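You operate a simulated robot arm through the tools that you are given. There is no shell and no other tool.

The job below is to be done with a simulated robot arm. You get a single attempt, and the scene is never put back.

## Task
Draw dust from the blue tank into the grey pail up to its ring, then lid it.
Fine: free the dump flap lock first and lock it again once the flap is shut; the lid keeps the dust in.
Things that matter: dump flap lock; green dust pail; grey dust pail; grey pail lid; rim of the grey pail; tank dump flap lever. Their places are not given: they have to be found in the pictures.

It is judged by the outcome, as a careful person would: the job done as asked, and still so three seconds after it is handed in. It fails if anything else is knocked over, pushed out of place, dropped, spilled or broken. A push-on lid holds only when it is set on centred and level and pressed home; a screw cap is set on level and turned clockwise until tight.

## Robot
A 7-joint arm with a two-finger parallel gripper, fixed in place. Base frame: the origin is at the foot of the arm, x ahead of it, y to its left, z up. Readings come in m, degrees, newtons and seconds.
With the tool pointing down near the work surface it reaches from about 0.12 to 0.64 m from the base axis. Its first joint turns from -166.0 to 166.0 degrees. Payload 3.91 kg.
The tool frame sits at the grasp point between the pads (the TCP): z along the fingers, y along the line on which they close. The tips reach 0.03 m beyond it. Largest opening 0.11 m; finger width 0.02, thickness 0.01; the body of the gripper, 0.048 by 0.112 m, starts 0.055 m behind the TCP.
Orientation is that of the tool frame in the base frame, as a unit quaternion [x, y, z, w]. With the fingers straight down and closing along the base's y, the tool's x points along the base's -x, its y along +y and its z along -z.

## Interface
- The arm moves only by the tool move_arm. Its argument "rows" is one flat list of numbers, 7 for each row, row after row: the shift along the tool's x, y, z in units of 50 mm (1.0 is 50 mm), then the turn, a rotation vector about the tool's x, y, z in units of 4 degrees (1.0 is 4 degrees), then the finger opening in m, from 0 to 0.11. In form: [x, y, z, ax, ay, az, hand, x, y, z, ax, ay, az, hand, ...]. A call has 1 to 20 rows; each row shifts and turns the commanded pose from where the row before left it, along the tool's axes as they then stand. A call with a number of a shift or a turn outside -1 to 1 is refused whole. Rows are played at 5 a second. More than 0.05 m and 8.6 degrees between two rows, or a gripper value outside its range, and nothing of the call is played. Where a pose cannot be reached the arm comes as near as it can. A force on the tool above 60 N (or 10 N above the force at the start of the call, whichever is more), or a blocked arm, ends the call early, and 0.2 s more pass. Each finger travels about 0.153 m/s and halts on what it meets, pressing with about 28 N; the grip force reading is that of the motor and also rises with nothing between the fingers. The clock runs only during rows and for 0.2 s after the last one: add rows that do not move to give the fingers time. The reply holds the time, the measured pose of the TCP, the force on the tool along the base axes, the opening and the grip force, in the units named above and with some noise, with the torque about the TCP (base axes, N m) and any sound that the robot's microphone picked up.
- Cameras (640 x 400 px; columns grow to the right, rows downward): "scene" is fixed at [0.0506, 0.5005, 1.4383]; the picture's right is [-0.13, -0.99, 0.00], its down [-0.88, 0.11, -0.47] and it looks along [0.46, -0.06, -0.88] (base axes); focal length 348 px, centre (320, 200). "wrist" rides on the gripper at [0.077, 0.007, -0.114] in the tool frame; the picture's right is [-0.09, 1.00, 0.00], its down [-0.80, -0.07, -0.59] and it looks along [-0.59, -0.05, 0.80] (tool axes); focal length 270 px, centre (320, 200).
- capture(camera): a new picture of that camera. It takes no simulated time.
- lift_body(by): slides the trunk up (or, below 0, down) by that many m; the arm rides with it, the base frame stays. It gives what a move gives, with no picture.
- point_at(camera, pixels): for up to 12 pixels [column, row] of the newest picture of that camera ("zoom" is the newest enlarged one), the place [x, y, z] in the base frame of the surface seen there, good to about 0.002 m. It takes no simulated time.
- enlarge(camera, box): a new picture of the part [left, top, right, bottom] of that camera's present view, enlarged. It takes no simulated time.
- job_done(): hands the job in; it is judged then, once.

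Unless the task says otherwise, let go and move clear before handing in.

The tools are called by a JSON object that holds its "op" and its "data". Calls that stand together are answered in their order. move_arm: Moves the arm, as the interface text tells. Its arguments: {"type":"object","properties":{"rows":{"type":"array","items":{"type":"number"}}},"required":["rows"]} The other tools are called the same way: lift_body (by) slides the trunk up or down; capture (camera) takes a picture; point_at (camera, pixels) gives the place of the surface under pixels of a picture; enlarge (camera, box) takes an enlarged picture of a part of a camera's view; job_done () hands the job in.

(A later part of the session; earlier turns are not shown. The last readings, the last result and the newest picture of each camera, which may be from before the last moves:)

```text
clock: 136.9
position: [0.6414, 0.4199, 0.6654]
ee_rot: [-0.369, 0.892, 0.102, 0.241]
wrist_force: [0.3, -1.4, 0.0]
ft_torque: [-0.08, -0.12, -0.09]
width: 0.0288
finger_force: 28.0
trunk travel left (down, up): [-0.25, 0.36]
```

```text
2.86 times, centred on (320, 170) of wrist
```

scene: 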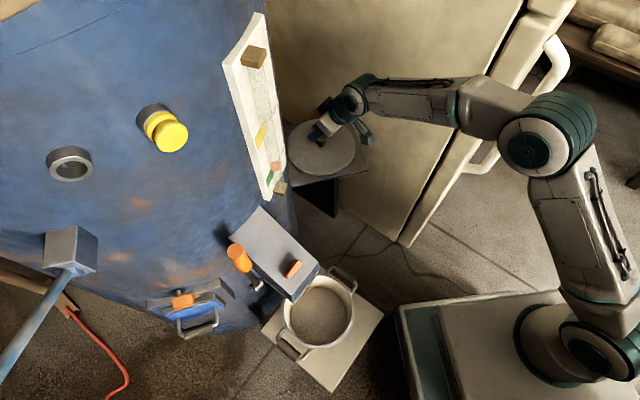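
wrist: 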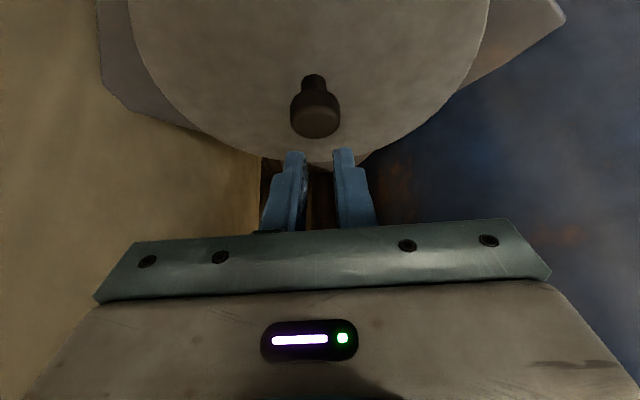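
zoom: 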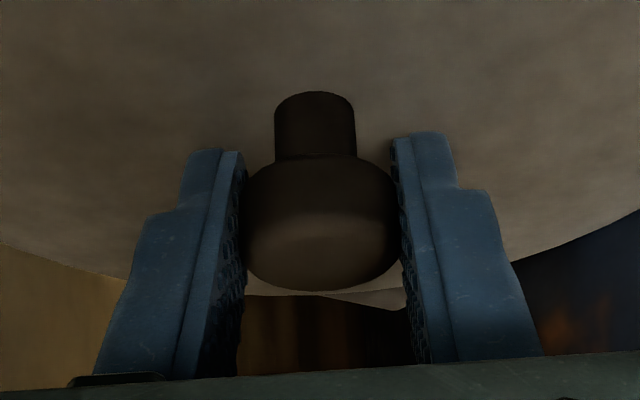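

Both pads are on the head, and the grip reads 28 N at 28.8 mm. I'll lift just 3 mm and read the forces.

{"op": "move_arm", "data": {"rows": [-0.015, 0, -0.026, 0, 0, 0, 0.0, -0.015, 0, -0.026, 0, 0, 0, 0.0, 0, 0, 0, 0, 0, 0, 0.0]}}

{"op": "move_arm", "data": {"rows": [-0.015, 0, -0.026, 0, 0, 0, 0.0, -0.015, 0, -0.026, 0, 0, 0, 0.0, 0, 0, 0, 0, 0, 0, 0.0]}}

{"op": "enlarge", "data": {"camera": "wrist", "box": [230, 100, 410, 240]}}

```text
clock: 137.7
position: [0.6423, 0.4196, 0.6676]
ee_rot: [-0.368, 0.892, 0.101, 0.241]
wrist_force: [-0.2, -0.3, 0.9]
ft_torque: [-0.02, 0.02, 0.0]
width: 0.0292
finger_force: 27.8
trunk travel left (down, up): [-0.25, 0.36]
```

```text
clock: 138.5
position: [0.643, 0.4179, 0.67]
ee_rot: [-0.369, 0.892, 0.102, 0.242]
wrist_force: [-0.9, 0.7, -0.6]
ft_torque: [0.01, -0.02, -0.02]
width: 0.0293
finger_force: 28.1
trunk travel left (down, up): [-0.25, 0.36]
```

```text
2.86 times, centred on (320, 170) of wrist
```

zoom: 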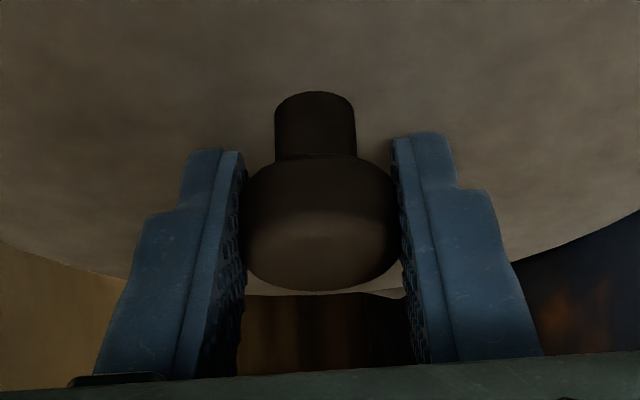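

The knob hasn't moved relative to the fingers after the 4 mm lift, so the lid is held. I'll continue lifting slowly.

{"op": "move_arm", "data": {"rows": [-0.025, 0, -0.0433, 0, 0, 0, 0.0, -0.025, 0, -0.0433, 0, 0, 0, 0.0, -0.025, 0, -0.0433, 0, 0, 0, 0.0, -0.025, 0, -0.0433, 0, 0, 0, 0.0, 0, 0, 0, 0, 0, 0, 0.0]}}

{"op": "capture", "data": {"camera": "wrist"}}

{"op": "enlarge", "data": {"camera": "scene", "box": [260, 90, 400, 230]}}

```text
clock: 139.7
position: [0.6425, 0.4186, 0.6803]
ee_rot: [-0.368, 0.892, 0.101, 0.241]
wrist_force: [-0.4, 0.7, -1.2]
ft_torque: [0.0, 0.04, -0.02]
width: 0.029
finger_force: 28.4
trunk travel left (down, up): [-0.25, 0.36]
```

```text
taken
```

wrist: 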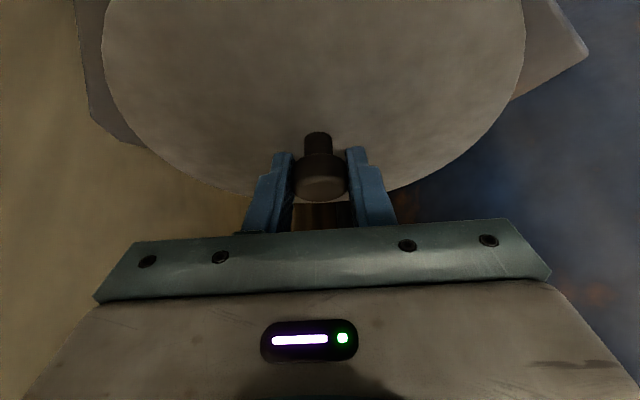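

```text
2.86 times, centred on (330, 160) of scene
```

zoom: 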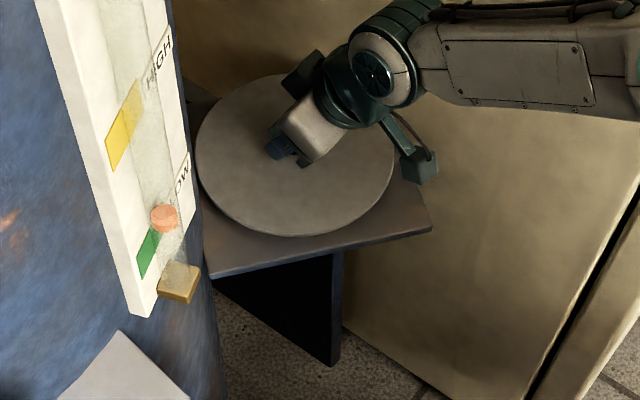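

The lid is off the shelf. I'll check that it hangs level.

{"op": "point_at", "data": {"camera": "wrist", "pixels": [[150, 60], [470, 60], [320, 20], [320, 110], [220, 100], [420, 100], [320, 60], [250, 30], [390, 30]]}}

{"op": "point_at", "data": {"camera": "zoom", "pixels": [[220, 150], [370, 150], [290, 220], [260, 95], [230, 200], [350, 205]]}}

```text
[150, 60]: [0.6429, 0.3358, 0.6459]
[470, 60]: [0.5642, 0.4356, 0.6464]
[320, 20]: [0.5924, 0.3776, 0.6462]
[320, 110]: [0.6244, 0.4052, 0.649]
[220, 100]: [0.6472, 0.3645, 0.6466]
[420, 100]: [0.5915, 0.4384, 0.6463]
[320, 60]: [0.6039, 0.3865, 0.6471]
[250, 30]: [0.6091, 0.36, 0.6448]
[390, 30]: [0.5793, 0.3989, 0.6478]
```

```text
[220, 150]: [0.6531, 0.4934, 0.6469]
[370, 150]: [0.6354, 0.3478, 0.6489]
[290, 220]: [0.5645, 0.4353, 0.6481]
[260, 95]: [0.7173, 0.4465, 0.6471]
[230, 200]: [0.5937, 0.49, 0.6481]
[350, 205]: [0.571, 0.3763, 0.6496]
```

The lid surface reads z≈0.647 all over, so it hangs level. I'll raise it a further 5 cm gently, then draw it straight back toward the robot with a smooth ramp.

{"op": "move_arm", "data": {"rows": [-0.02, 0, -0.035, 0, 0, 0, 0.0, -0.03, 0, -0.052, 0, 0, 0, 0.0, -0.04, 0, -0.0693, 0, 0, 0, 0.0, -0.05, 0, -0.0866, 0, 0, 0, 0.0, -0.05, 0, -0.0866, 0, 0, 0, 0.0, -0.05, 0, -0.0866, 0, 0, 0, 0.0, -0.05, 0, -0.0866, 0, 0, 0, 0.0, -0.05, 0, -0.0866, 0, 0, 0, 0.0, -0.05, 0, -0.0866, 0, 0, 0, 0.0, -0.04, 0, -0.0693, 0, 0, 0, 0.0, -0.03, 0, -0.052, 0, 0, 0, 0.0, -0.02, 0, -0.035, 0, 0, 0, 0.0, 0, 0, 0, 0, 0, 0, 0.0]}}

{"op": "capture", "data": {"camera": "wrist"}}

{"op": "capture", "data": {"camera": "scene"}}

```text
clock: 142.5
position: [0.6419, 0.4184, 0.7301]
ee_rot: [-0.369, 0.892, 0.101, 0.241]
wrist_force: [0.2, 0.6, -1.2]
ft_torque: [0.0, 0.0, 0.02]
width: 0.029
finger_force: 28.3
trunk travel left (down, up): [-0.25, 0.36]
```

```text
taken
```

wrist: 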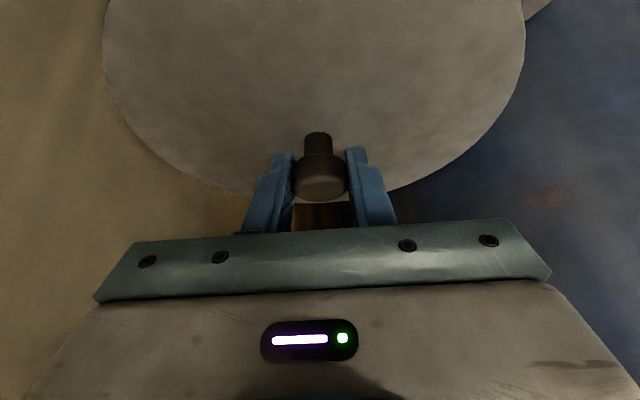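

```text
taken
```

scene: 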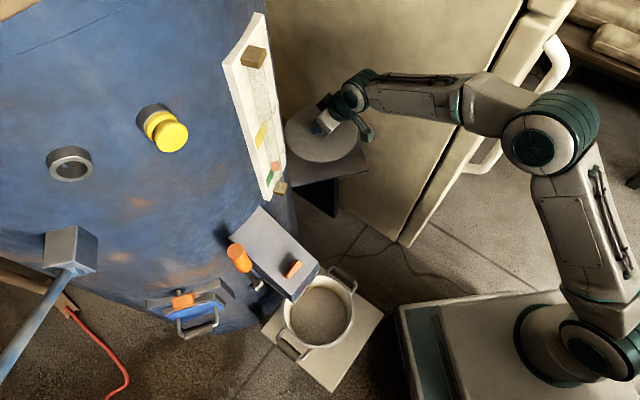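

The lid is held steady. Now I'll draw it straight back 0.35 m toward the robot with a smooth ramp, keeping level.

{"op": "move_arm", "data": {"rows": [0.0866, 0, -0.05, 0, 0, 0, 0.0, 0.173, 0, -0.1, 0, 0, 0, 0.0, 0.26, 0, -0.15, 0, 0, 0, 0.0, 0.381, 0, -0.22, 0, 0, 0, 0.0, 0.381, 0, -0.22, 0, 0, 0, 0.0, 0.381, 0, -0.22, 0, 0, 0, 0.0, 0.381, 0, -0.22, 0, 0, 0, 0.0, 0.381, 0, -0.22, 0, 0, 0, 0.0, 0.381, 0, -0.22, 0, 0, 0, 0.0, 0.381, 0, -0.22, 0, 0, 0, 0.0, 0.381, 0, -0.22, 0, 0, 0, 0.0, 0.381, 0, -0.22, 0, 0, 0, 0.0, 0.381, 0, -0.22, 0, 0, 0, 0.0, 0.381, 0, -0.22, 0, 0, 0, 0.0, 0.381, 0, -0.22, 0, 0, 0, 0.0, 0.381, 0, -0.22, 0, 0, 0, 0.0, 0.26, 0, -0.15, 0, 0, 0, 0.0, 0.173, 0, -0.1, 0, 0, 0, 0.0, 0.0866, 0, -0.05, 0, 0, 0, 0.0]}}

{"op": "capture", "data": {"camera": "wrist"}}

{"op": "capture", "data": {"camera": "scene"}}

```text
clock: 146.5
position: [0.3953, 0.1718, 0.7278]
ee_rot: [-0.368, 0.892, 0.101, 0.241]
wrist_force: [1.2, 0.2, -1.0]
ft_torque: [-0.01, 0.02, 0.03]
width: 0.0292
finger_force: 28.2
trunk travel left (down, up): [-0.25, 0.36]
```

```text
taken
```

wrist: 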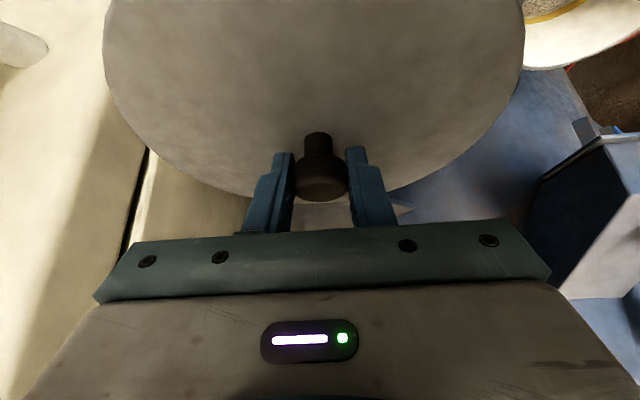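

```text
taken
```

scene: 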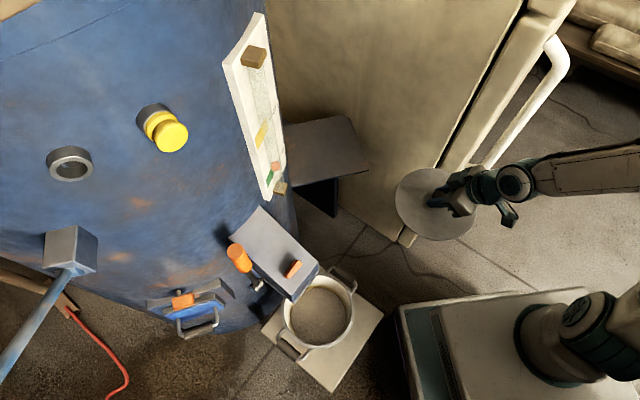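

The lid is held level out in the open. From here the wrist camera sees the chute's side, so I'll measure the chute's underside height for clearance.

{"op": "enlarge", "data": {"camera": "wrist", "box": [480, 0, 640, 300]}}

{"op": "point_at", "data": {"camera": "wrist", "pixels": [[545, 180], [600, 145], [610, 160], [560, 200], [600, 200], [575, 150], [632, 140], [590, 220]]}}

```text
1.33 times, centred on (560, 150) of wrist
```

zoom: 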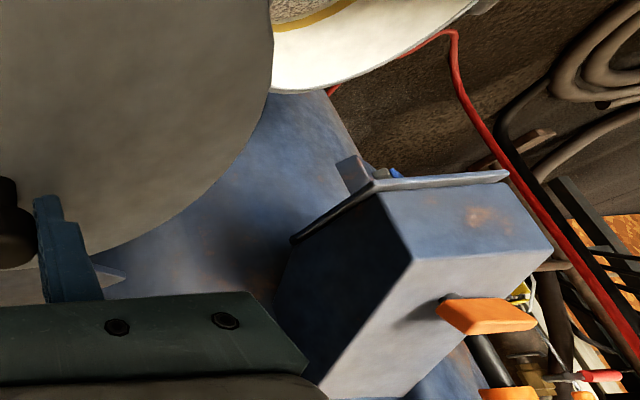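

```text
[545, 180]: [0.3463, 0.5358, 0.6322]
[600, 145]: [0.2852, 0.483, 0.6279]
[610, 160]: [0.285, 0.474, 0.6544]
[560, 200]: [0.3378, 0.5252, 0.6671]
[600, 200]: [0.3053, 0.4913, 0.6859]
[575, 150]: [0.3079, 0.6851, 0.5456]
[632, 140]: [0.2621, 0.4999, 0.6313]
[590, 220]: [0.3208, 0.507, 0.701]
```

The chute's underside lip is at z≈0.62–0.63, leaving about 0.16 m above the pail rim, so the lid can slide in under it. I'll move sideways to the pail's line at this safe height.

{"op": "move_arm", "data": {"rows": [0, 0.1, 0, 0, 0, 0, 0.0, 0, 0.2, 0, 0, 0, 0, 0.0, 0, 0.3, 0, 0, 0, 0, 0.0, 0, 0.43, 0, 0, 0, 0, 0.0, 0, 0.43, 0, 0, 0, 0, 0.0, 0, 0.43, 0, 0, 0, 0, 0.0, 0, 0.43, 0, 0, 0, 0, 0.0, 0, 0.43, 0, 0, 0, 0, 0.0, 0, 0.43, 0, 0, 0, 0, 0.0, 0, 0.43, 0, 0, 0, 0, 0.0, 0, 0.43, 0, 0, 0, 0, 0.0, 0, 0.43, 0, 0, 0, 0, 0.0, 0, 0.43, 0, 0, 0, 0, 0.0, 0, 0.43, 0, 0, 0, 0, 0.0, 0, 0.43, 0, 0, 0, 0, 0.0, 0, 0.43, 0, 0, 0, 0, 0.0, 0, 0.3, 0, 0, 0, 0, 0.0, 0, 0.2, 0, 0, 0, 0, 0.0, 0, 0.096, 0, 0, 0, 0, 0.0, 0, 0, 0, 0, 0, 0, 0.0]}}

{"op": "capture", "data": {"camera": "wrist"}}

{"op": "capture", "data": {"camera": "scene"}}

```text
clock: 150.7
position: [0.1713, 0.4097, 0.7303]
ee_rot: [-0.368, 0.892, 0.101, 0.241]
wrist_force: [-0.9, -0.6, -1.5]
ft_torque: [0.0, 0.0, 0.02]
width: 0.0288
finger_force: 27.6
out of reach, approached as far as the arm can: row 5, 7, 8
trunk travel left (down, up): [-0.25, 0.36]
```

```text
taken
```

wrist: 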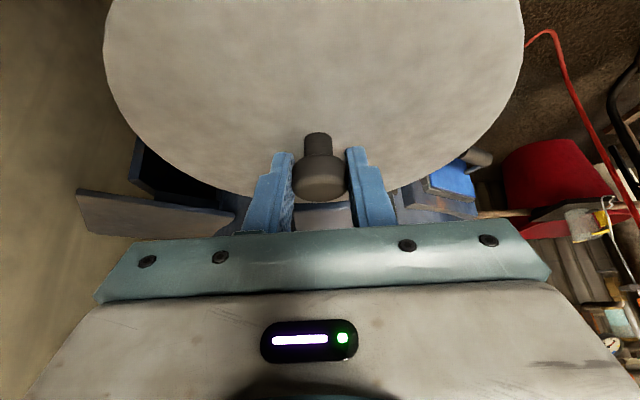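

```text
taken
```

scene: 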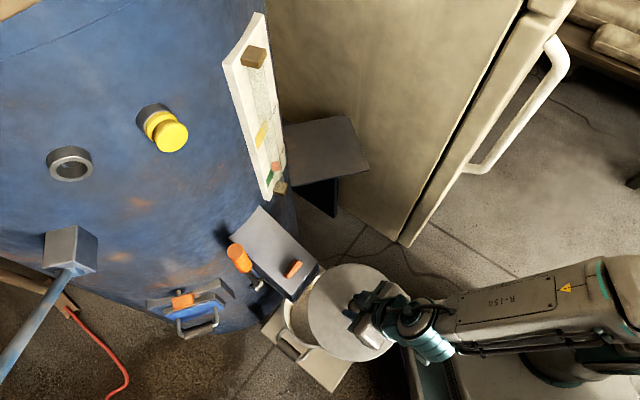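

The move passed near a reach limit in a few rows, but ended close to plan with the lid still held. I'll measure the lid's level and centre from here.

{"op": "enlarge", "data": {"camera": "scene", "box": [280, 250, 420, 380]}}

{"op": "point_at", "data": {"camera": "wrist", "pixels": [[110, 40], [520, 40], [320, 10], [320, 115], [220, 150], [420, 150], [150, 115], [490, 115], [238, 185], [400, 185]]}}

```text
3.08 times, centred on (350, 315) of scene
```

zoom: 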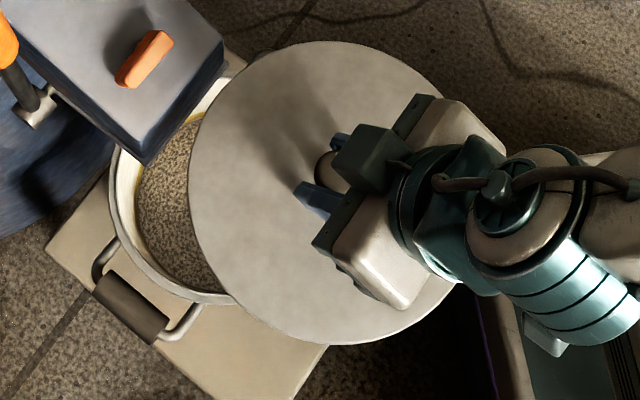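

```text
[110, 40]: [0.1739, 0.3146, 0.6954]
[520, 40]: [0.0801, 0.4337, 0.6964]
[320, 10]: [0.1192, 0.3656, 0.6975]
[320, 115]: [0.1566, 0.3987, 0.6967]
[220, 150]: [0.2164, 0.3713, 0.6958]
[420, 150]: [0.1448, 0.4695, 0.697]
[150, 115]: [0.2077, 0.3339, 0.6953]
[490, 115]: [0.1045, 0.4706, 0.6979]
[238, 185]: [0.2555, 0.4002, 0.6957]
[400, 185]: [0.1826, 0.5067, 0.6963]
```

The lid is level to within about 1 mm. I'll take points around its edge in the scene zoom to fix its centre relative to the TCP.

{"op": "point_at", "data": {"camera": "zoom", "pixels": [[192, 165], [330, 341], [312, 46], [222, 268], [234, 92], [400, 322], [404, 78], [204, 220], [270, 318], [265, 62], [440, 298], [425, 95]]}}

```text
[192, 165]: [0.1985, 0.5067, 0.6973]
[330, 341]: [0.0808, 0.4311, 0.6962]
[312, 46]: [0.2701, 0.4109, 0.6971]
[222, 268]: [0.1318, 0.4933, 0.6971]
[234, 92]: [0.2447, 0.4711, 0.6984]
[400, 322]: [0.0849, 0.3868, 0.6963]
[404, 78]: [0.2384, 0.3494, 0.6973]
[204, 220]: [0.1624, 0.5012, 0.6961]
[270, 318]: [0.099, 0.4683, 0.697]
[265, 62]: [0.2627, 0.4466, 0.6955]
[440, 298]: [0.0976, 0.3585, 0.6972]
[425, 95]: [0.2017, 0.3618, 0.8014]
```

The lid's centre is about 4.7 mm ahead of the TCP along the tool's heading, as I assumed. I'll correct the sideways offset by 13 mm, then lower the trunk in two steps so the lid comes to just above rim height in front of the chute.

{"op": "move_arm", "data": {"rows": [0, 0.065, 0, 0, 0, 0, 0.0, 0, 0.065, 0, 0, 0, 0, 0.0, 0, 0.065, 0, 0, 0, 0, 0.0, 0, 0.065, 0, 0, 0, 0, 0.0, 0, 0, 0, 0, 0, 0, 0.0]}}

{"op": "lift_body", "data": {"by": -0.08}}

{"op": "capture", "data": {"camera": "scene"}}

{"op": "capture", "data": {"camera": "wrist"}}

```text
clock: 151.9
position: [0.1633, 0.4177, 0.7309]
ee_rot: [-0.368, 0.892, 0.1, 0.242]
wrist_force: [-0.1, -0.1, -0.7]
ft_torque: [-0.02, 0.01, 0.0]
width: 0.0291
finger_force: 28.1
trunk travel left (down, up): [-0.25, 0.36]
```

```text
clock: 153.1
position: [0.1637, 0.4182, 0.6519]
ee_rot: [-0.368, 0.892, 0.101, 0.241]
wrist_force: [0.3, 0.1, -0.9]
ft_torque: [0.01, 0.01, -0.02]
width: 0.0288
finger_force: 27.3
trunk travel left (down, up): [-0.17, 0.44]
```

```text
taken
```

scene: 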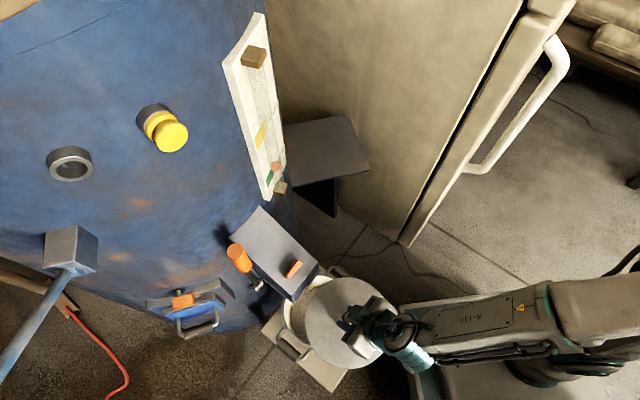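

```text
taken
```

wrist: 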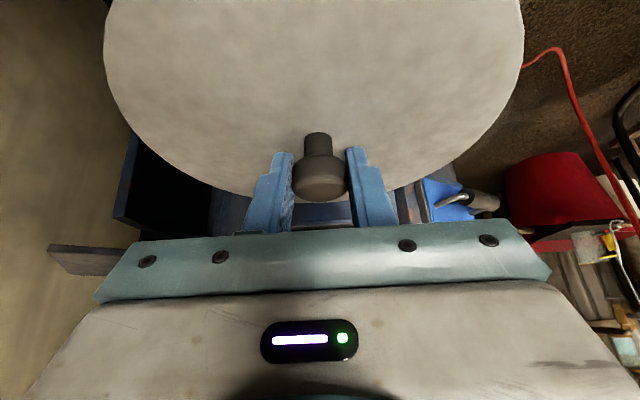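

The lid is steady, and the lateral position is right (offset 0.002). Lowering the trunk another 0.12 m.

{"op": "lift_body", "data": {"by": -0.12}}

{"op": "capture", "data": {"camera": "wrist"}}

{"op": "enlarge", "data": {"camera": "scene", "box": [260, 250, 400, 380]}}

{"op": "point_at", "data": {"camera": "wrist", "pixels": [[110, 40], [520, 40], [320, 10], [320, 115], [220, 150], [420, 150]]}}

```text
clock: 154.6
position: [0.1647, 0.4183, 0.5307]
ee_rot: [-0.368, 0.892, 0.101, 0.241]
wrist_force: [0.5, 0.2, -1.4]
ft_torque: [0.01, 0.02, 0.01]
width: 0.029
finger_force: 28.4
trunk travel left (down, up): [-0.05, 0.56]
```

```text
taken
```

wrist: 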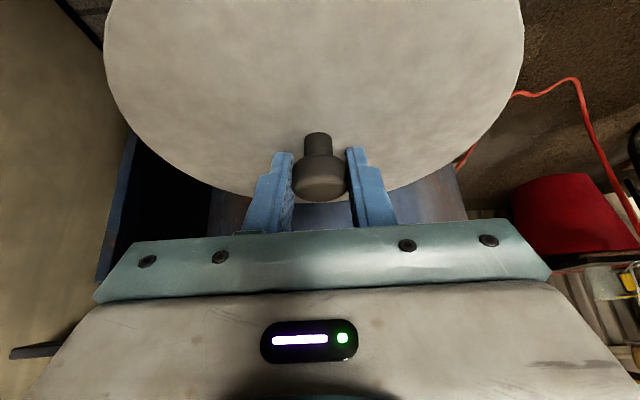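

```text
3.08 times, centred on (330, 315) of scene
```

zoom: 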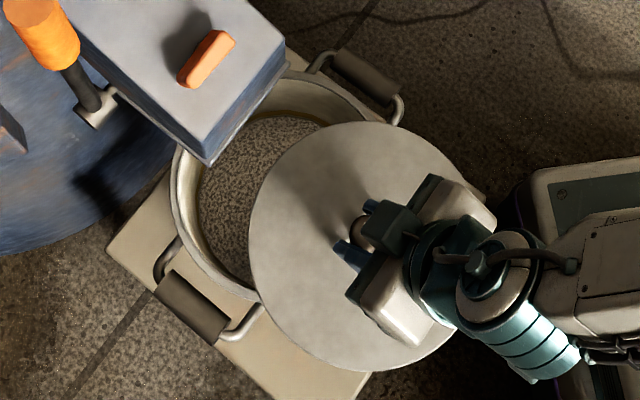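

```text
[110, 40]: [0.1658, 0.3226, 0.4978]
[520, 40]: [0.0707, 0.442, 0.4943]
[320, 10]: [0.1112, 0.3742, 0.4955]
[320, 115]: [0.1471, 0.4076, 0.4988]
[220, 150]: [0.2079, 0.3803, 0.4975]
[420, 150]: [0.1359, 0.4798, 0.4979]
```

The lid surface is at z≈0.497, so its underside is about 25 mm above the rim. Now I'll slide it forward 86 mm to sit centred over the pail, under the chute.

{"op": "move_arm", "data": {"rows": [-0.0596, 0.002, 0.0344, 0, 0, 0, 0.0, -0.1193, 0.0036, 0.0689, 0, 0, 0, 0.0, -0.1789, 0.0054, 0.1033, 0, 0, 0, 0.0, -0.1938, 0.0059, 0.1119, 0, 0, 0, 0.0, -0.1938, 0.0059, 0.1119, 0, 0, 0, 0.0, -0.1938, 0.0059, 0.1119, 0, 0, 0, 0.0, -0.1938, 0.0059, 0.1119, 0, 0, 0, 0.0, -0.1789, 0.0054, 0.1033, 0, 0, 0, 0.0, -0.1193, 0.0036, 0.0689, 0, 0, 0, 0.0, -0.0596, 0.002, 0.0344, 0, 0, 0, 0.0, 0, 0, 0, 0, 0, 0, 0.0]}}

{"op": "capture", "data": {"camera": "wrist"}}

{"op": "enlarge", "data": {"camera": "scene", "box": [260, 250, 400, 380]}}

```text
clock: 157.0
position: [0.2244, 0.4805, 0.5307]
ee_rot: [-0.368, 0.892, 0.1, 0.241]
wrist_force: [0.8, -0.2, 0.0]
ft_torque: [0.0, 0.02, -0.02]
width: 0.029
finger_force: 28.2
trunk travel left (down, up): [-0.05, 0.56]
```

```text
taken
```

wrist: 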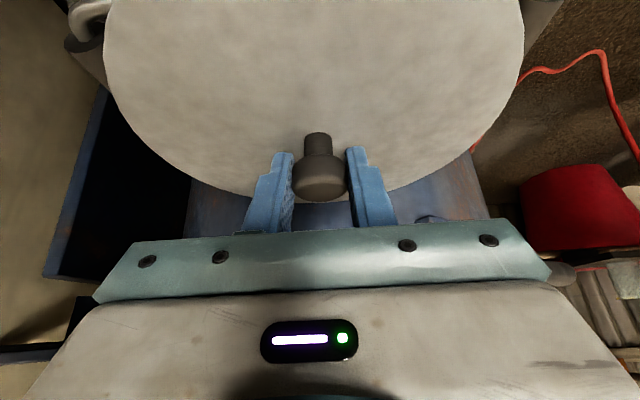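

```text
3.08 times, centred on (330, 315) of scene
```

zoom: 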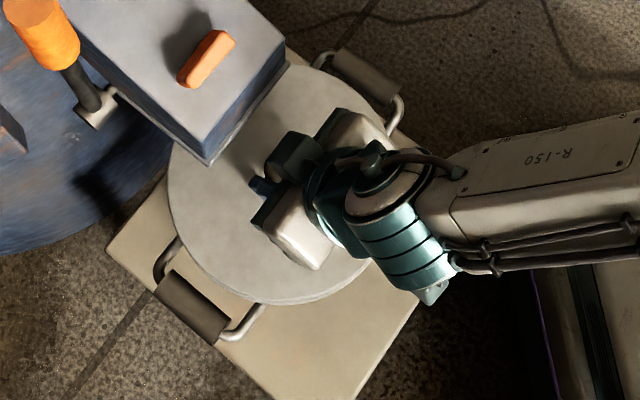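

The lid is over the pail. I'll fit its edge points to compare its centre with the pail's centre at (0.2275, 0.484).

{"op": "point_at", "data": {"camera": "zoom", "pixels": [[171, 190], [180, 230], [205, 270], [240, 292], [275, 299], [310, 296], [345, 280], [310, 70], [345, 85], [372, 108], [175, 155], [335, 293]]}}

{"op": "enlarge", "data": {"camera": "scene", "box": [290, 300, 350, 350]}}

```text
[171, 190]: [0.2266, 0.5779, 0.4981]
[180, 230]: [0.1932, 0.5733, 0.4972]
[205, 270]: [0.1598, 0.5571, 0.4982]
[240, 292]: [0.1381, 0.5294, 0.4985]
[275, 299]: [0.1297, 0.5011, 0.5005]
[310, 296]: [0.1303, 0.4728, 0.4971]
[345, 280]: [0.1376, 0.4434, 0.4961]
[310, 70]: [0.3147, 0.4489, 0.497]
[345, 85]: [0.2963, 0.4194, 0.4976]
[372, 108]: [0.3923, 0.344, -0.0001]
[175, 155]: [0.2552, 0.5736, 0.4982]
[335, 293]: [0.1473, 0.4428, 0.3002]
```

```text
8.00 times, centred on (320, 325) of scene
```

zoom: 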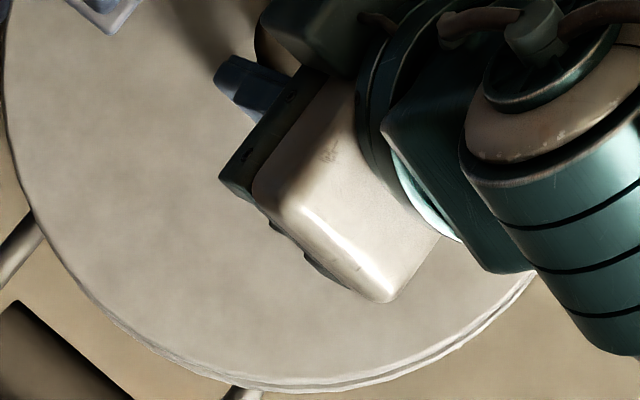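

Edge fits put the lid's centre within about 3 mm of the pail's, but I want better than that. I'll zoom tightly on the near edge, where both the lid edge and the pail rim can be seen.

{"op": "enlarge", "data": {"camera": "scene", "box": [290, 335, 330, 355]}}

{"op": "point_at", "data": {"camera": "zoom", "pixels": [[320, 150], [320, 180], [320, 190], [320, 200], [320, 210], [320, 220], [320, 230], [320, 240]]}}

{"op": "enlarge", "data": {"camera": "scene", "box": [275, 310, 305, 330]}}

```text
16.00 times, centred on (310, 345) of scene
```

zoom: 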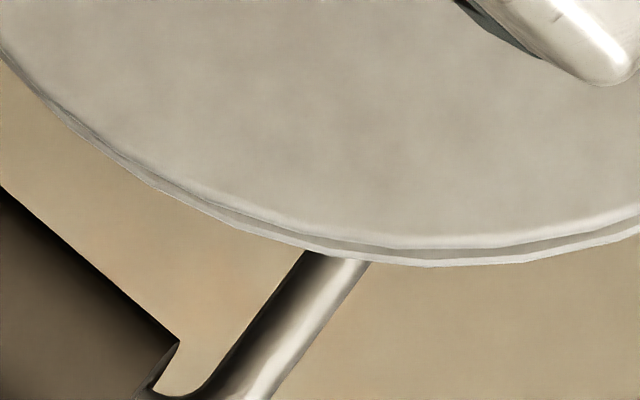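

```text
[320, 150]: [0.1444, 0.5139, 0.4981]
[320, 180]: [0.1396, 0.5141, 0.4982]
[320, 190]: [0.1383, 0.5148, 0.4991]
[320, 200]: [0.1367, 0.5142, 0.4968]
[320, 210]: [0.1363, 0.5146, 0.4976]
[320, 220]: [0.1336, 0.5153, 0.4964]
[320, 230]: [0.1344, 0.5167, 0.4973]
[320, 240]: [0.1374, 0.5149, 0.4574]
```

```text
16.00 times, centred on (290, 320) of scene
```

zoom: 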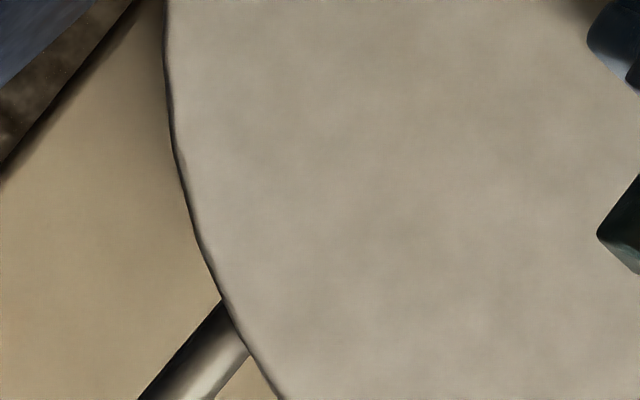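

At 16× both edges are clear: the lid edge at row 232 and the pail rim just beyond, at rows 240–258. I'll sample both along this arc to compare them.

{"op": "enlarge", "data": {"camera": "scene", "box": [290, 335, 330, 355]}}

{"op": "point_at", "data": {"camera": "zoom", "pixels": [[120, 138], [200, 184], [260, 208], [320, 227], [400, 237], [500, 235], [600, 215], [200, 205], [260, 232], [320, 250], [420, 262], [560, 254]]}}

{"op": "enlarge", "data": {"camera": "scene", "box": [320, 325, 360, 345]}}

```text
16.00 times, centred on (310, 345) of scene
```

zoom: 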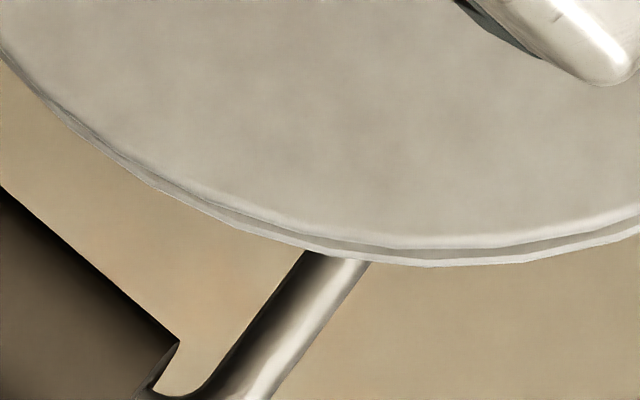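

```text
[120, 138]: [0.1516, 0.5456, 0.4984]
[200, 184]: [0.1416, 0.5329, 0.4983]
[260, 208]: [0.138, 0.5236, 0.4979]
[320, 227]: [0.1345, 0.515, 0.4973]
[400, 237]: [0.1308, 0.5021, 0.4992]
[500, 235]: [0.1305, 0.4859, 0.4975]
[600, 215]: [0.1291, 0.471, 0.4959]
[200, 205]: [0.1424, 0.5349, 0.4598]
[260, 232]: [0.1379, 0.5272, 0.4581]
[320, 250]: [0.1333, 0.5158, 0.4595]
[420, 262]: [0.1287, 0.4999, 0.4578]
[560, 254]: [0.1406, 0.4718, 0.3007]
```

```text
16.00 times, centred on (340, 335) of scene
```

zoom: 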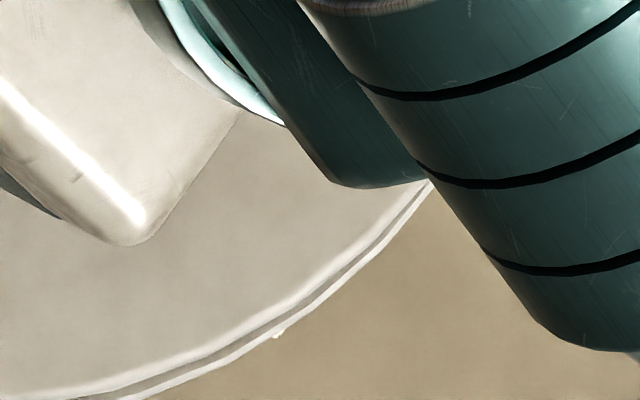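

On this side the lid edge lies about 1–2 mm inside the rim's outer edge. I need the lid's far side too, to fix its radius and centre properly.

{"op": "enlarge", "data": {"camera": "scene", "box": [315, 265, 355, 290]}}

{"op": "point_at", "data": {"camera": "zoom", "pixels": [[200, 110], [260, 130], [320, 160], [360, 185], [400, 220], [430, 250], [460, 290], [300, 149]]}}

{"op": "enlarge", "data": {"camera": "scene", "box": [268, 285, 308, 310]}}

```text
16.00 times, centred on (335, 278) of scene
```

zoom: 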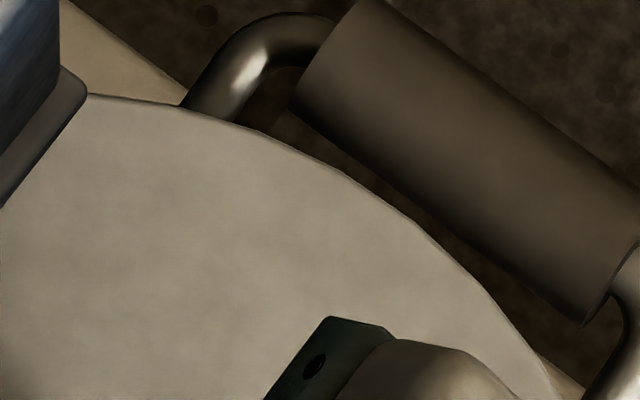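

```text
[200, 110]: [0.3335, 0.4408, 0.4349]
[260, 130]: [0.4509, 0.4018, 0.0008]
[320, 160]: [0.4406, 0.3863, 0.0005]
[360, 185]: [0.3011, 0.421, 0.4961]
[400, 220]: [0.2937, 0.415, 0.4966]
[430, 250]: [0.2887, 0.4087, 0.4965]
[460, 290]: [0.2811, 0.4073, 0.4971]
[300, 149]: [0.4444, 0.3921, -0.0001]
```

```text
16.00 times, centred on (288, 298) of scene
```

zoom: 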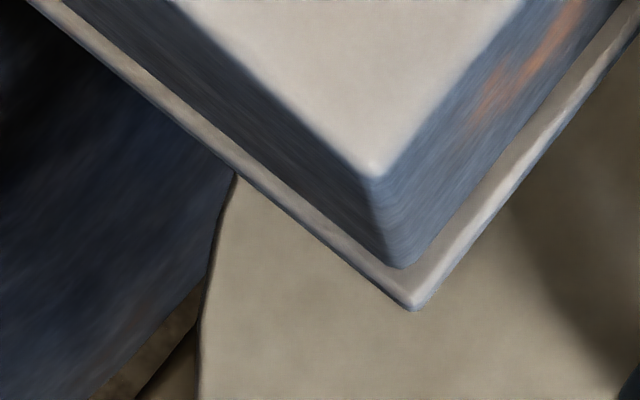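

Fitting the edges pixel by pixel puts the lid about 1–4 mm short of the pail's centre along +x. I'll shift it about 2 mm that way and descend 20 mm, then compare the two edges with almost no parallax.

{"op": "move_arm", "data": {"rows": [-0.024, -0.028, 0.014, 0, 0, 0, 0.0, 0.04, 0, 0.0693, 0, 0, 0, 0.0, 0.04, 0, 0.0693, 0, 0, 0, 0.0, 0.04, 0, 0.0693, 0, 0, 0, 0.0, 0.04, 0, 0.0693, 0, 0, 0, 0.0, 0.04, 0, 0.0693, 0, 0, 0, 0.0, 0, 0, 0, 0, 0, 0, 0.0]}}

{"op": "enlarge", "data": {"camera": "scene", "box": [270, 265, 370, 360]}}

{"op": "enlarge", "data": {"camera": "scene", "box": [290, 335, 330, 355]}}

{"op": "enlarge", "data": {"camera": "scene", "box": [315, 265, 355, 290]}}

{"op": "enlarge", "data": {"camera": "scene", "box": [270, 300, 310, 325]}}

```text
clock: 158.6
position: [0.2249, 0.4799, 0.5126]
ee_rot: [-0.368, 0.892, 0.1, 0.242]
wrist_force: [0.6, 0.2, -1.2]
ft_torque: [0.04, -0.01, 0.03]
width: 0.0287
finger_force: 27.6
trunk travel left (down, up): [-0.05, 0.56]
```

```text
4.21 times, centred on (320, 312) of scene
```

zoom: 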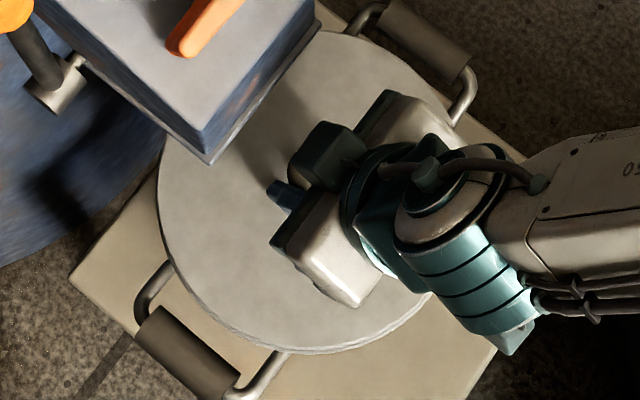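

```text
16.00 times, centred on (310, 345) of scene
```

zoom: 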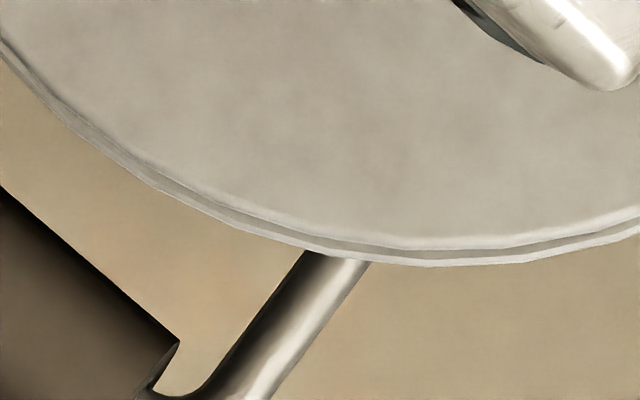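

```text
16.00 times, centred on (335, 278) of scene
```

zoom: 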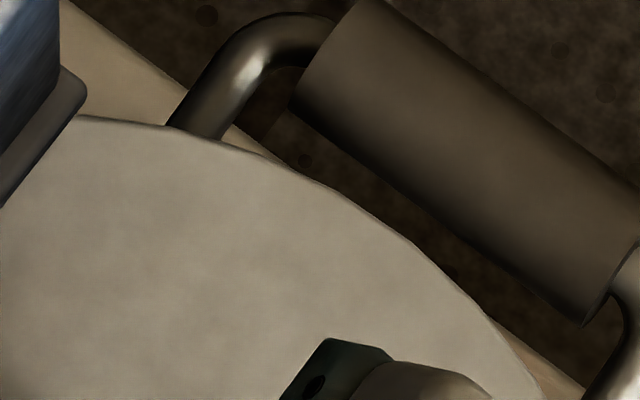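

```text
16.00 times, centred on (290, 312) of scene
```

zoom: 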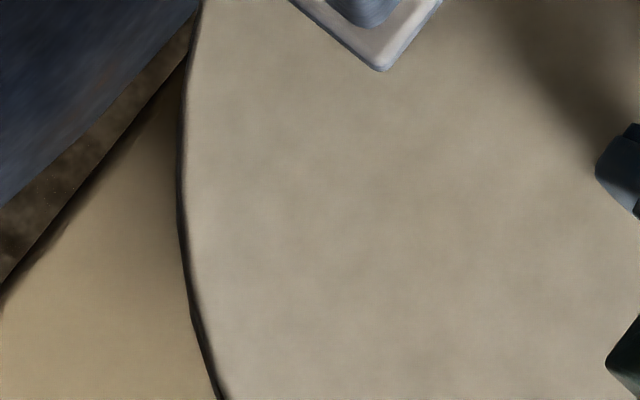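

No contact yet, with the lid surface at about z 0.479. I'll descend in 2 mm steps and watch the force.

{"op": "move_arm", "data": {"rows": [0.02, 0, 0.0346, 0, 0, 0, 0.0, 0.02, 0, 0.0346, 0, 0, 0, 0.0, 0, 0, 0, 0, 0, 0, 0.0]}}

{"op": "move_arm", "data": {"rows": [0.02, 0, 0.0346, 0, 0, 0, 0.0, 0, 0, 0, 0, 0, 0, 0.0]}}

{"op": "enlarge", "data": {"camera": "scene", "box": [290, 335, 330, 355]}}

```text
clock: 159.4
position: [0.2246, 0.48, 0.5083]
ee_rot: [-0.368, 0.893, 0.101, 0.24]
wrist_force: [0.3, 0.7, -1.4]
ft_torque: [0.02, 0.03, -0.03]
width: 0.0289
finger_force: 27.7
trunk travel left (down, up): [-0.05, 0.56]
```

```text
clock: 160.0
position: [0.2253, 0.4801, 0.507]
ee_rot: [-0.368, 0.892, 0.101, 0.241]
wrist_force: [0.7, 0.3, -1.6]
ft_torque: [-0.01, -0.01, -0.02]
width: 0.0286
finger_force: 28.0
trunk travel left (down, up): [-0.05, 0.56]
```

```text
16.00 times, centred on (310, 345) of scene
```

zoom: 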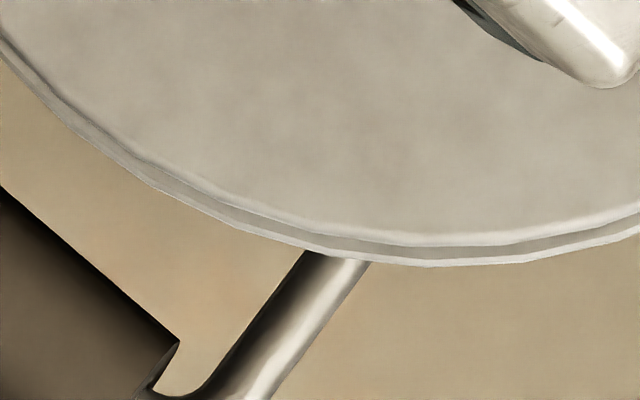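

On the near side the band between lid edge and rim is now about 3.7 mm, matching a concentric fit once parallax is allowed for. I'll check the left and right sides the same way.

{"op": "enlarge", "data": {"camera": "scene", "box": [272, 312, 302, 332]}}

{"op": "enlarge", "data": {"camera": "scene", "box": [335, 280, 365, 300]}}

{"op": "enlarge", "data": {"camera": "scene", "box": [325, 320, 365, 345]}}

```text
16.00 times, centred on (287, 322) of scene
```

zoom: 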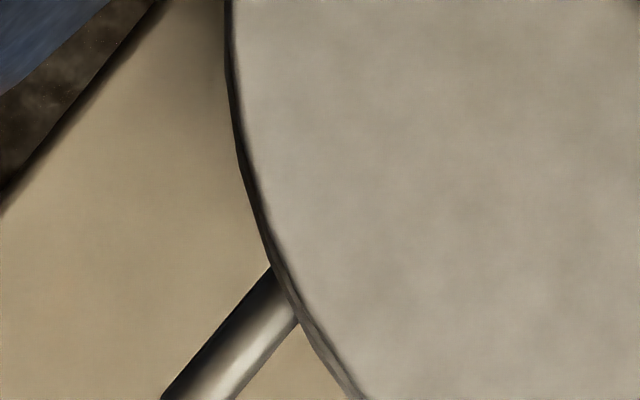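

```text
16.00 times, centred on (350, 290) of scene
```

zoom: 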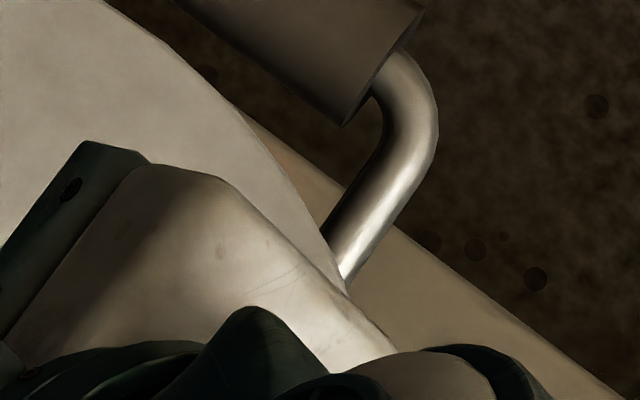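

```text
16.00 times, centred on (345, 332) of scene
```

zoom: 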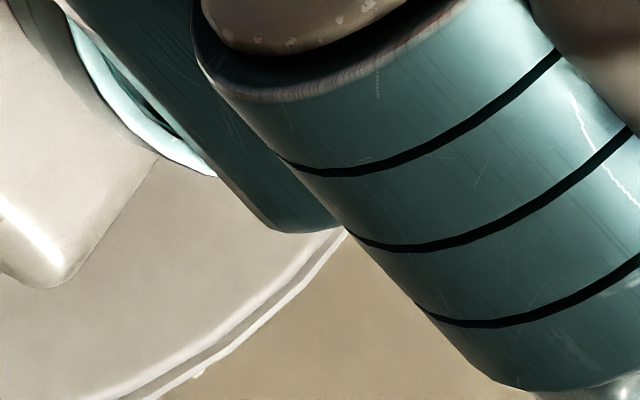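

The gaps on the visible sides match a concentric lid to within about 1 mm. I'll go on down in 1–2 mm steps until I feel contact.

{"op": "move_arm", "data": {"rows": [0.01, 0, 0.0173, 0, 0, 0, 0.0, 0, 0, 0, 0, 0, 0, 0.0]}}

{"op": "move_arm", "data": {"rows": [0.01, 0, 0.0173, 0, 0, 0, 0.0, 0, 0, 0, 0, 0, 0, 0.0]}}

{"op": "move_arm", "data": {"rows": [0.01, 0, 0.0173, 0, 0, 0, 0.0, 0, 0, 0, 0, 0, 0, 0.0]}}

{"op": "move_arm", "data": {"rows": [0.01, 0, 0.0173, 0, 0, 0, 0.0, 0, 0, 0, 0, 0, 0, 0.0]}}

```text
clock: 160.6
position: [0.2257, 0.48, 0.5048]
ee_rot: [-0.368, 0.892, 0.102, 0.241]
wrist_force: [0.3, 0.2, -1.4]
ft_torque: [0.0, 0.01, -0.03]
width: 0.029
finger_force: 28.0
trunk travel left (down, up): [-0.05, 0.56]
```

```text
clock: 161.2
position: [0.2242, 0.4807, 0.5051]
ee_rot: [-0.367, 0.893, 0.1, 0.241]
wrist_force: [-0.7, 1.0, -1.7]
ft_torque: [-0.02, 0.02, 0.03]
width: 0.0289
finger_force: 27.5
trunk travel left (down, up): [-0.05, 0.56]
```

```text
clock: 161.8
position: [0.2244, 0.4791, 0.5032]
ee_rot: [-0.368, 0.893, 0.1, 0.241]
wrist_force: [-0.3, -0.1, -0.5]
ft_torque: [-0.03, -0.02, 0.0]
width: 0.0291
finger_force: 28.2
trunk travel left (down, up): [-0.05, 0.56]
```

```text
clock: 162.4
position: [0.2243, 0.4801, 0.5021]
ee_rot: [-0.368, 0.892, 0.101, 0.241]
wrist_force: [-0.4, -0.3, -2.0]
ft_torque: [-0.01, 0.0, 0.0]
width: 0.0286
finger_force: 28.5
trunk travel left (down, up): [-0.05, 0.56]
```

There's no contact yet, although the lid's underside should now be level with the rim, so a plug may be entering the opening. Continuing in 1 mm steps.

{"op": "move_arm", "data": {"rows": [0.01, 0, 0.0173, 0, 0, 0, 0.0, 0, 0, 0, 0, 0, 0, 0.0]}}

{"op": "move_arm", "data": {"rows": [0.01, 0, 0.0173, 0, 0, 0, 0.0, 0, 0, 0, 0, 0, 0, 0.0]}}

{"op": "move_arm", "data": {"rows": [0.01, 0, 0.0173, 0, 0, 0, 0.0, 0, 0, 0, 0, 0, 0, 0.0]}}

{"op": "move_arm", "data": {"rows": [0.01, 0, 0.0173, 0, 0, 0, 0.0, 0, 0, 0, 0, 0, 0, 0.0]}}

{"op": "enlarge", "data": {"camera": "scene", "box": [290, 335, 330, 355]}}

```text
clock: 163.0
position: [0.2251, 0.4802, 0.5004]
ee_rot: [-0.368, 0.892, 0.102, 0.242]
wrist_force: [0.2, 0.6, -1.6]
ft_torque: [0.0, 0.0, -0.01]
width: 0.029
finger_force: 28.2
trunk travel left (down, up): [-0.05, 0.56]
```

```text
clock: 163.6
position: [0.2237, 0.4811, 0.4994]
ee_rot: [-0.368, 0.892, 0.101, 0.241]
wrist_force: [-0.1, -0.2, -0.4]
ft_torque: [0.02, -0.01, 0.03]
width: 0.0285
finger_force: 28.5
trunk travel left (down, up): [-0.05, 0.56]
```

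```text
clock: 164.2
position: [0.2233, 0.4815, 0.4994]
ee_rot: [-0.368, 0.892, 0.1, 0.241]
wrist_force: [0.1, -0.1, -1.0]
ft_torque: [-0.01, -0.05, 0.03]
width: 0.029
finger_force: 28.6
trunk travel left (down, up): [-0.05, 0.56]
```

```text
clock: 164.8
position: [0.226, 0.4811, 0.4983]
ee_rot: [-0.367, 0.892, 0.101, 0.242]
wrist_force: [2.7, -2.5, 5.2]
ft_torque: [-0.15, -0.23, -0.13]
width: 0.0291
finger_force: 28.4
trunk travel left (down, up): [-0.05, 0.56]
```

```text
16.00 times, centred on (310, 345) of scene
```

zoom: 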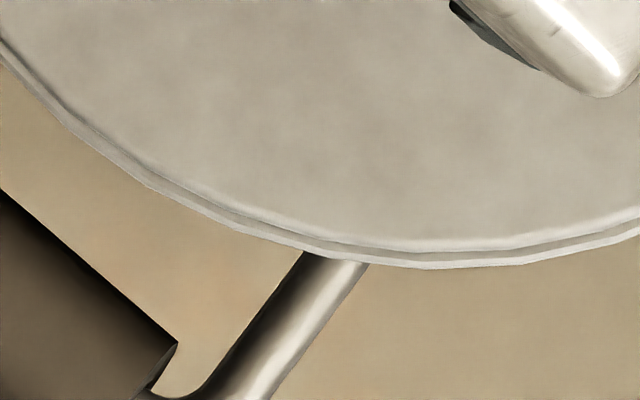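

Contact: the vertical force rose by about 6 N with a small sideways push toward +w. I'll check the lid is still level before pressing.

{"op": "enlarge", "data": {"camera": "scene", "box": [270, 265, 370, 360]}}

{"op": "point_at", "data": {"camera": "zoom", "pixels": [[180, 210], [200, 270], [250, 325], [310, 338], [370, 325], [330, 50], [380, 75], [220, 180], [260, 260], [420, 105]]}}

```text
4.21 times, centred on (320, 312) of scene
```

zoom: 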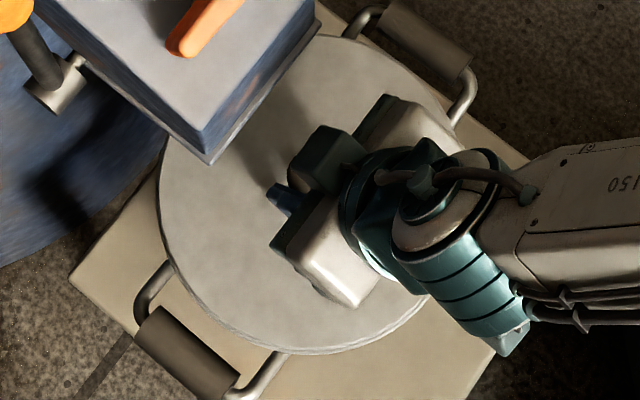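

```text
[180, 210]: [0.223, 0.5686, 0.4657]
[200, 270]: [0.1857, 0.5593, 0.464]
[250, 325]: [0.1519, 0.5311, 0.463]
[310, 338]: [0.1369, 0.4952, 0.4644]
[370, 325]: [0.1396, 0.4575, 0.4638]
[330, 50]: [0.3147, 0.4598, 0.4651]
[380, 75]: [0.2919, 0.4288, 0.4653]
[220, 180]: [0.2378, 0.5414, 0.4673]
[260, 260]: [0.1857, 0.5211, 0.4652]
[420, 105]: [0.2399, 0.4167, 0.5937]
```

The lid is level (0.463–0.467) and sits about 5 mm above the rim. I'll ease sideways 1 mm toward the indicated centre and press gently.

{"op": "move_arm", "data": {"rows": [0, -0.02, 0, 0, 0, 0, 0.0, 0, 0, 0, 0, 0, 0, 0.0]}}

{"op": "move_arm", "data": {"rows": [0.01, 0, 0.0173, 0, 0, 0, 0.0, 0, 0, 0, 0, 0, 0, 0.0]}}

{"op": "move_arm", "data": {"rows": [0.01, 0, 0.0173, 0, 0, 0, 0.0, 0, 0, 0, 0, 0, 0, 0.0]}}

```text
clock: 165.4
position: [0.225, 0.4796, 0.4989]
ee_rot: [-0.368, 0.892, 0.1, 0.242]
wrist_force: [6.1, -2.5, 4.3]
ft_torque: [0.21, -0.25, -0.07]
width: 0.029
finger_force: 28.1
trunk travel left (down, up): [-0.05, 0.56]
```

```text
clock: 166.0
position: [0.2247, 0.4796, 0.4984]
ee_rot: [-0.368, 0.892, 0.101, 0.243]
wrist_force: [4.1, -0.5, 14.5]
ft_torque: [-0.05, -0.1, -0.1]
width: 0.029
finger_force: 28.0
trunk travel left (down, up): [-0.05, 0.56]
```

```text
clock: 166.6
position: [0.2249, 0.4802, 0.4975]
ee_rot: [-0.368, 0.891, 0.103, 0.244]
wrist_force: [2.0, -1.9, 29.4]
ft_torque: [-0.04, -0.21, -0.13]
width: 0.0287
finger_force: 28.1
trunk travel left (down, up): [-0.05, 0.56]
```

The press is now about 29 N and centred, with little sideways force. Pressing a little further.

{"op": "move_arm", "data": {"rows": [0.01, 0, 0.0173, 0, 0, 0, 0.0, 0, 0, 0, 0, 0, 0, 0.0]}}

{"op": "enlarge", "data": {"camera": "scene", "box": [270, 265, 370, 360]}}

{"op": "point_at", "data": {"camera": "zoom", "pixels": [[180, 210], [200, 270], [250, 325], [310, 338], [370, 325], [330, 50], [380, 75], [220, 180], [260, 260], [280, 120]]}}

{"op": "enlarge", "data": {"camera": "wrist", "box": [230, 100, 410, 240]}}

```text
clock: 167.2
position: [0.2254, 0.4806, 0.4975]
ee_rot: [-0.368, 0.891, 0.104, 0.243]
wrist_force: [1.4, 1.6, 41.6]
ft_torque: [0.04, -0.14, -0.09]
width: 0.0289
finger_force: 28.4
trunk travel left (down, up): [-0.05, 0.56]
```

```text
4.21 times, centred on (320, 312) of scene
```

zoom: 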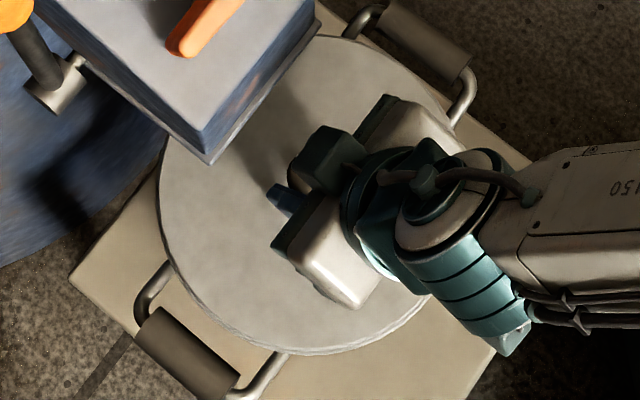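

```text
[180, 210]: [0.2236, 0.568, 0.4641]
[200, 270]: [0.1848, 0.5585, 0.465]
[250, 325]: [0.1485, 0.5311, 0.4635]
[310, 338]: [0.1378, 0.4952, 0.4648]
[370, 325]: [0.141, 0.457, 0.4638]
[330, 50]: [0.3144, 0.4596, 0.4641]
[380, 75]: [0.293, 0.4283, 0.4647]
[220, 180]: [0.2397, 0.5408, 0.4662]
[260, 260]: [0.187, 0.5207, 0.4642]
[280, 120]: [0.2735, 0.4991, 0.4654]
```

```text
2.86 times, centred on (320, 170) of wrist
```

zoom: 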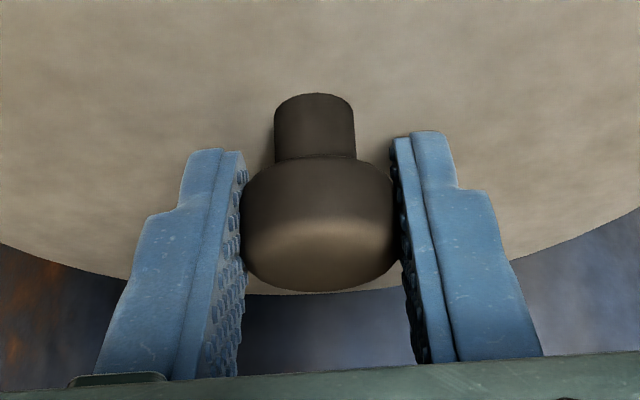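

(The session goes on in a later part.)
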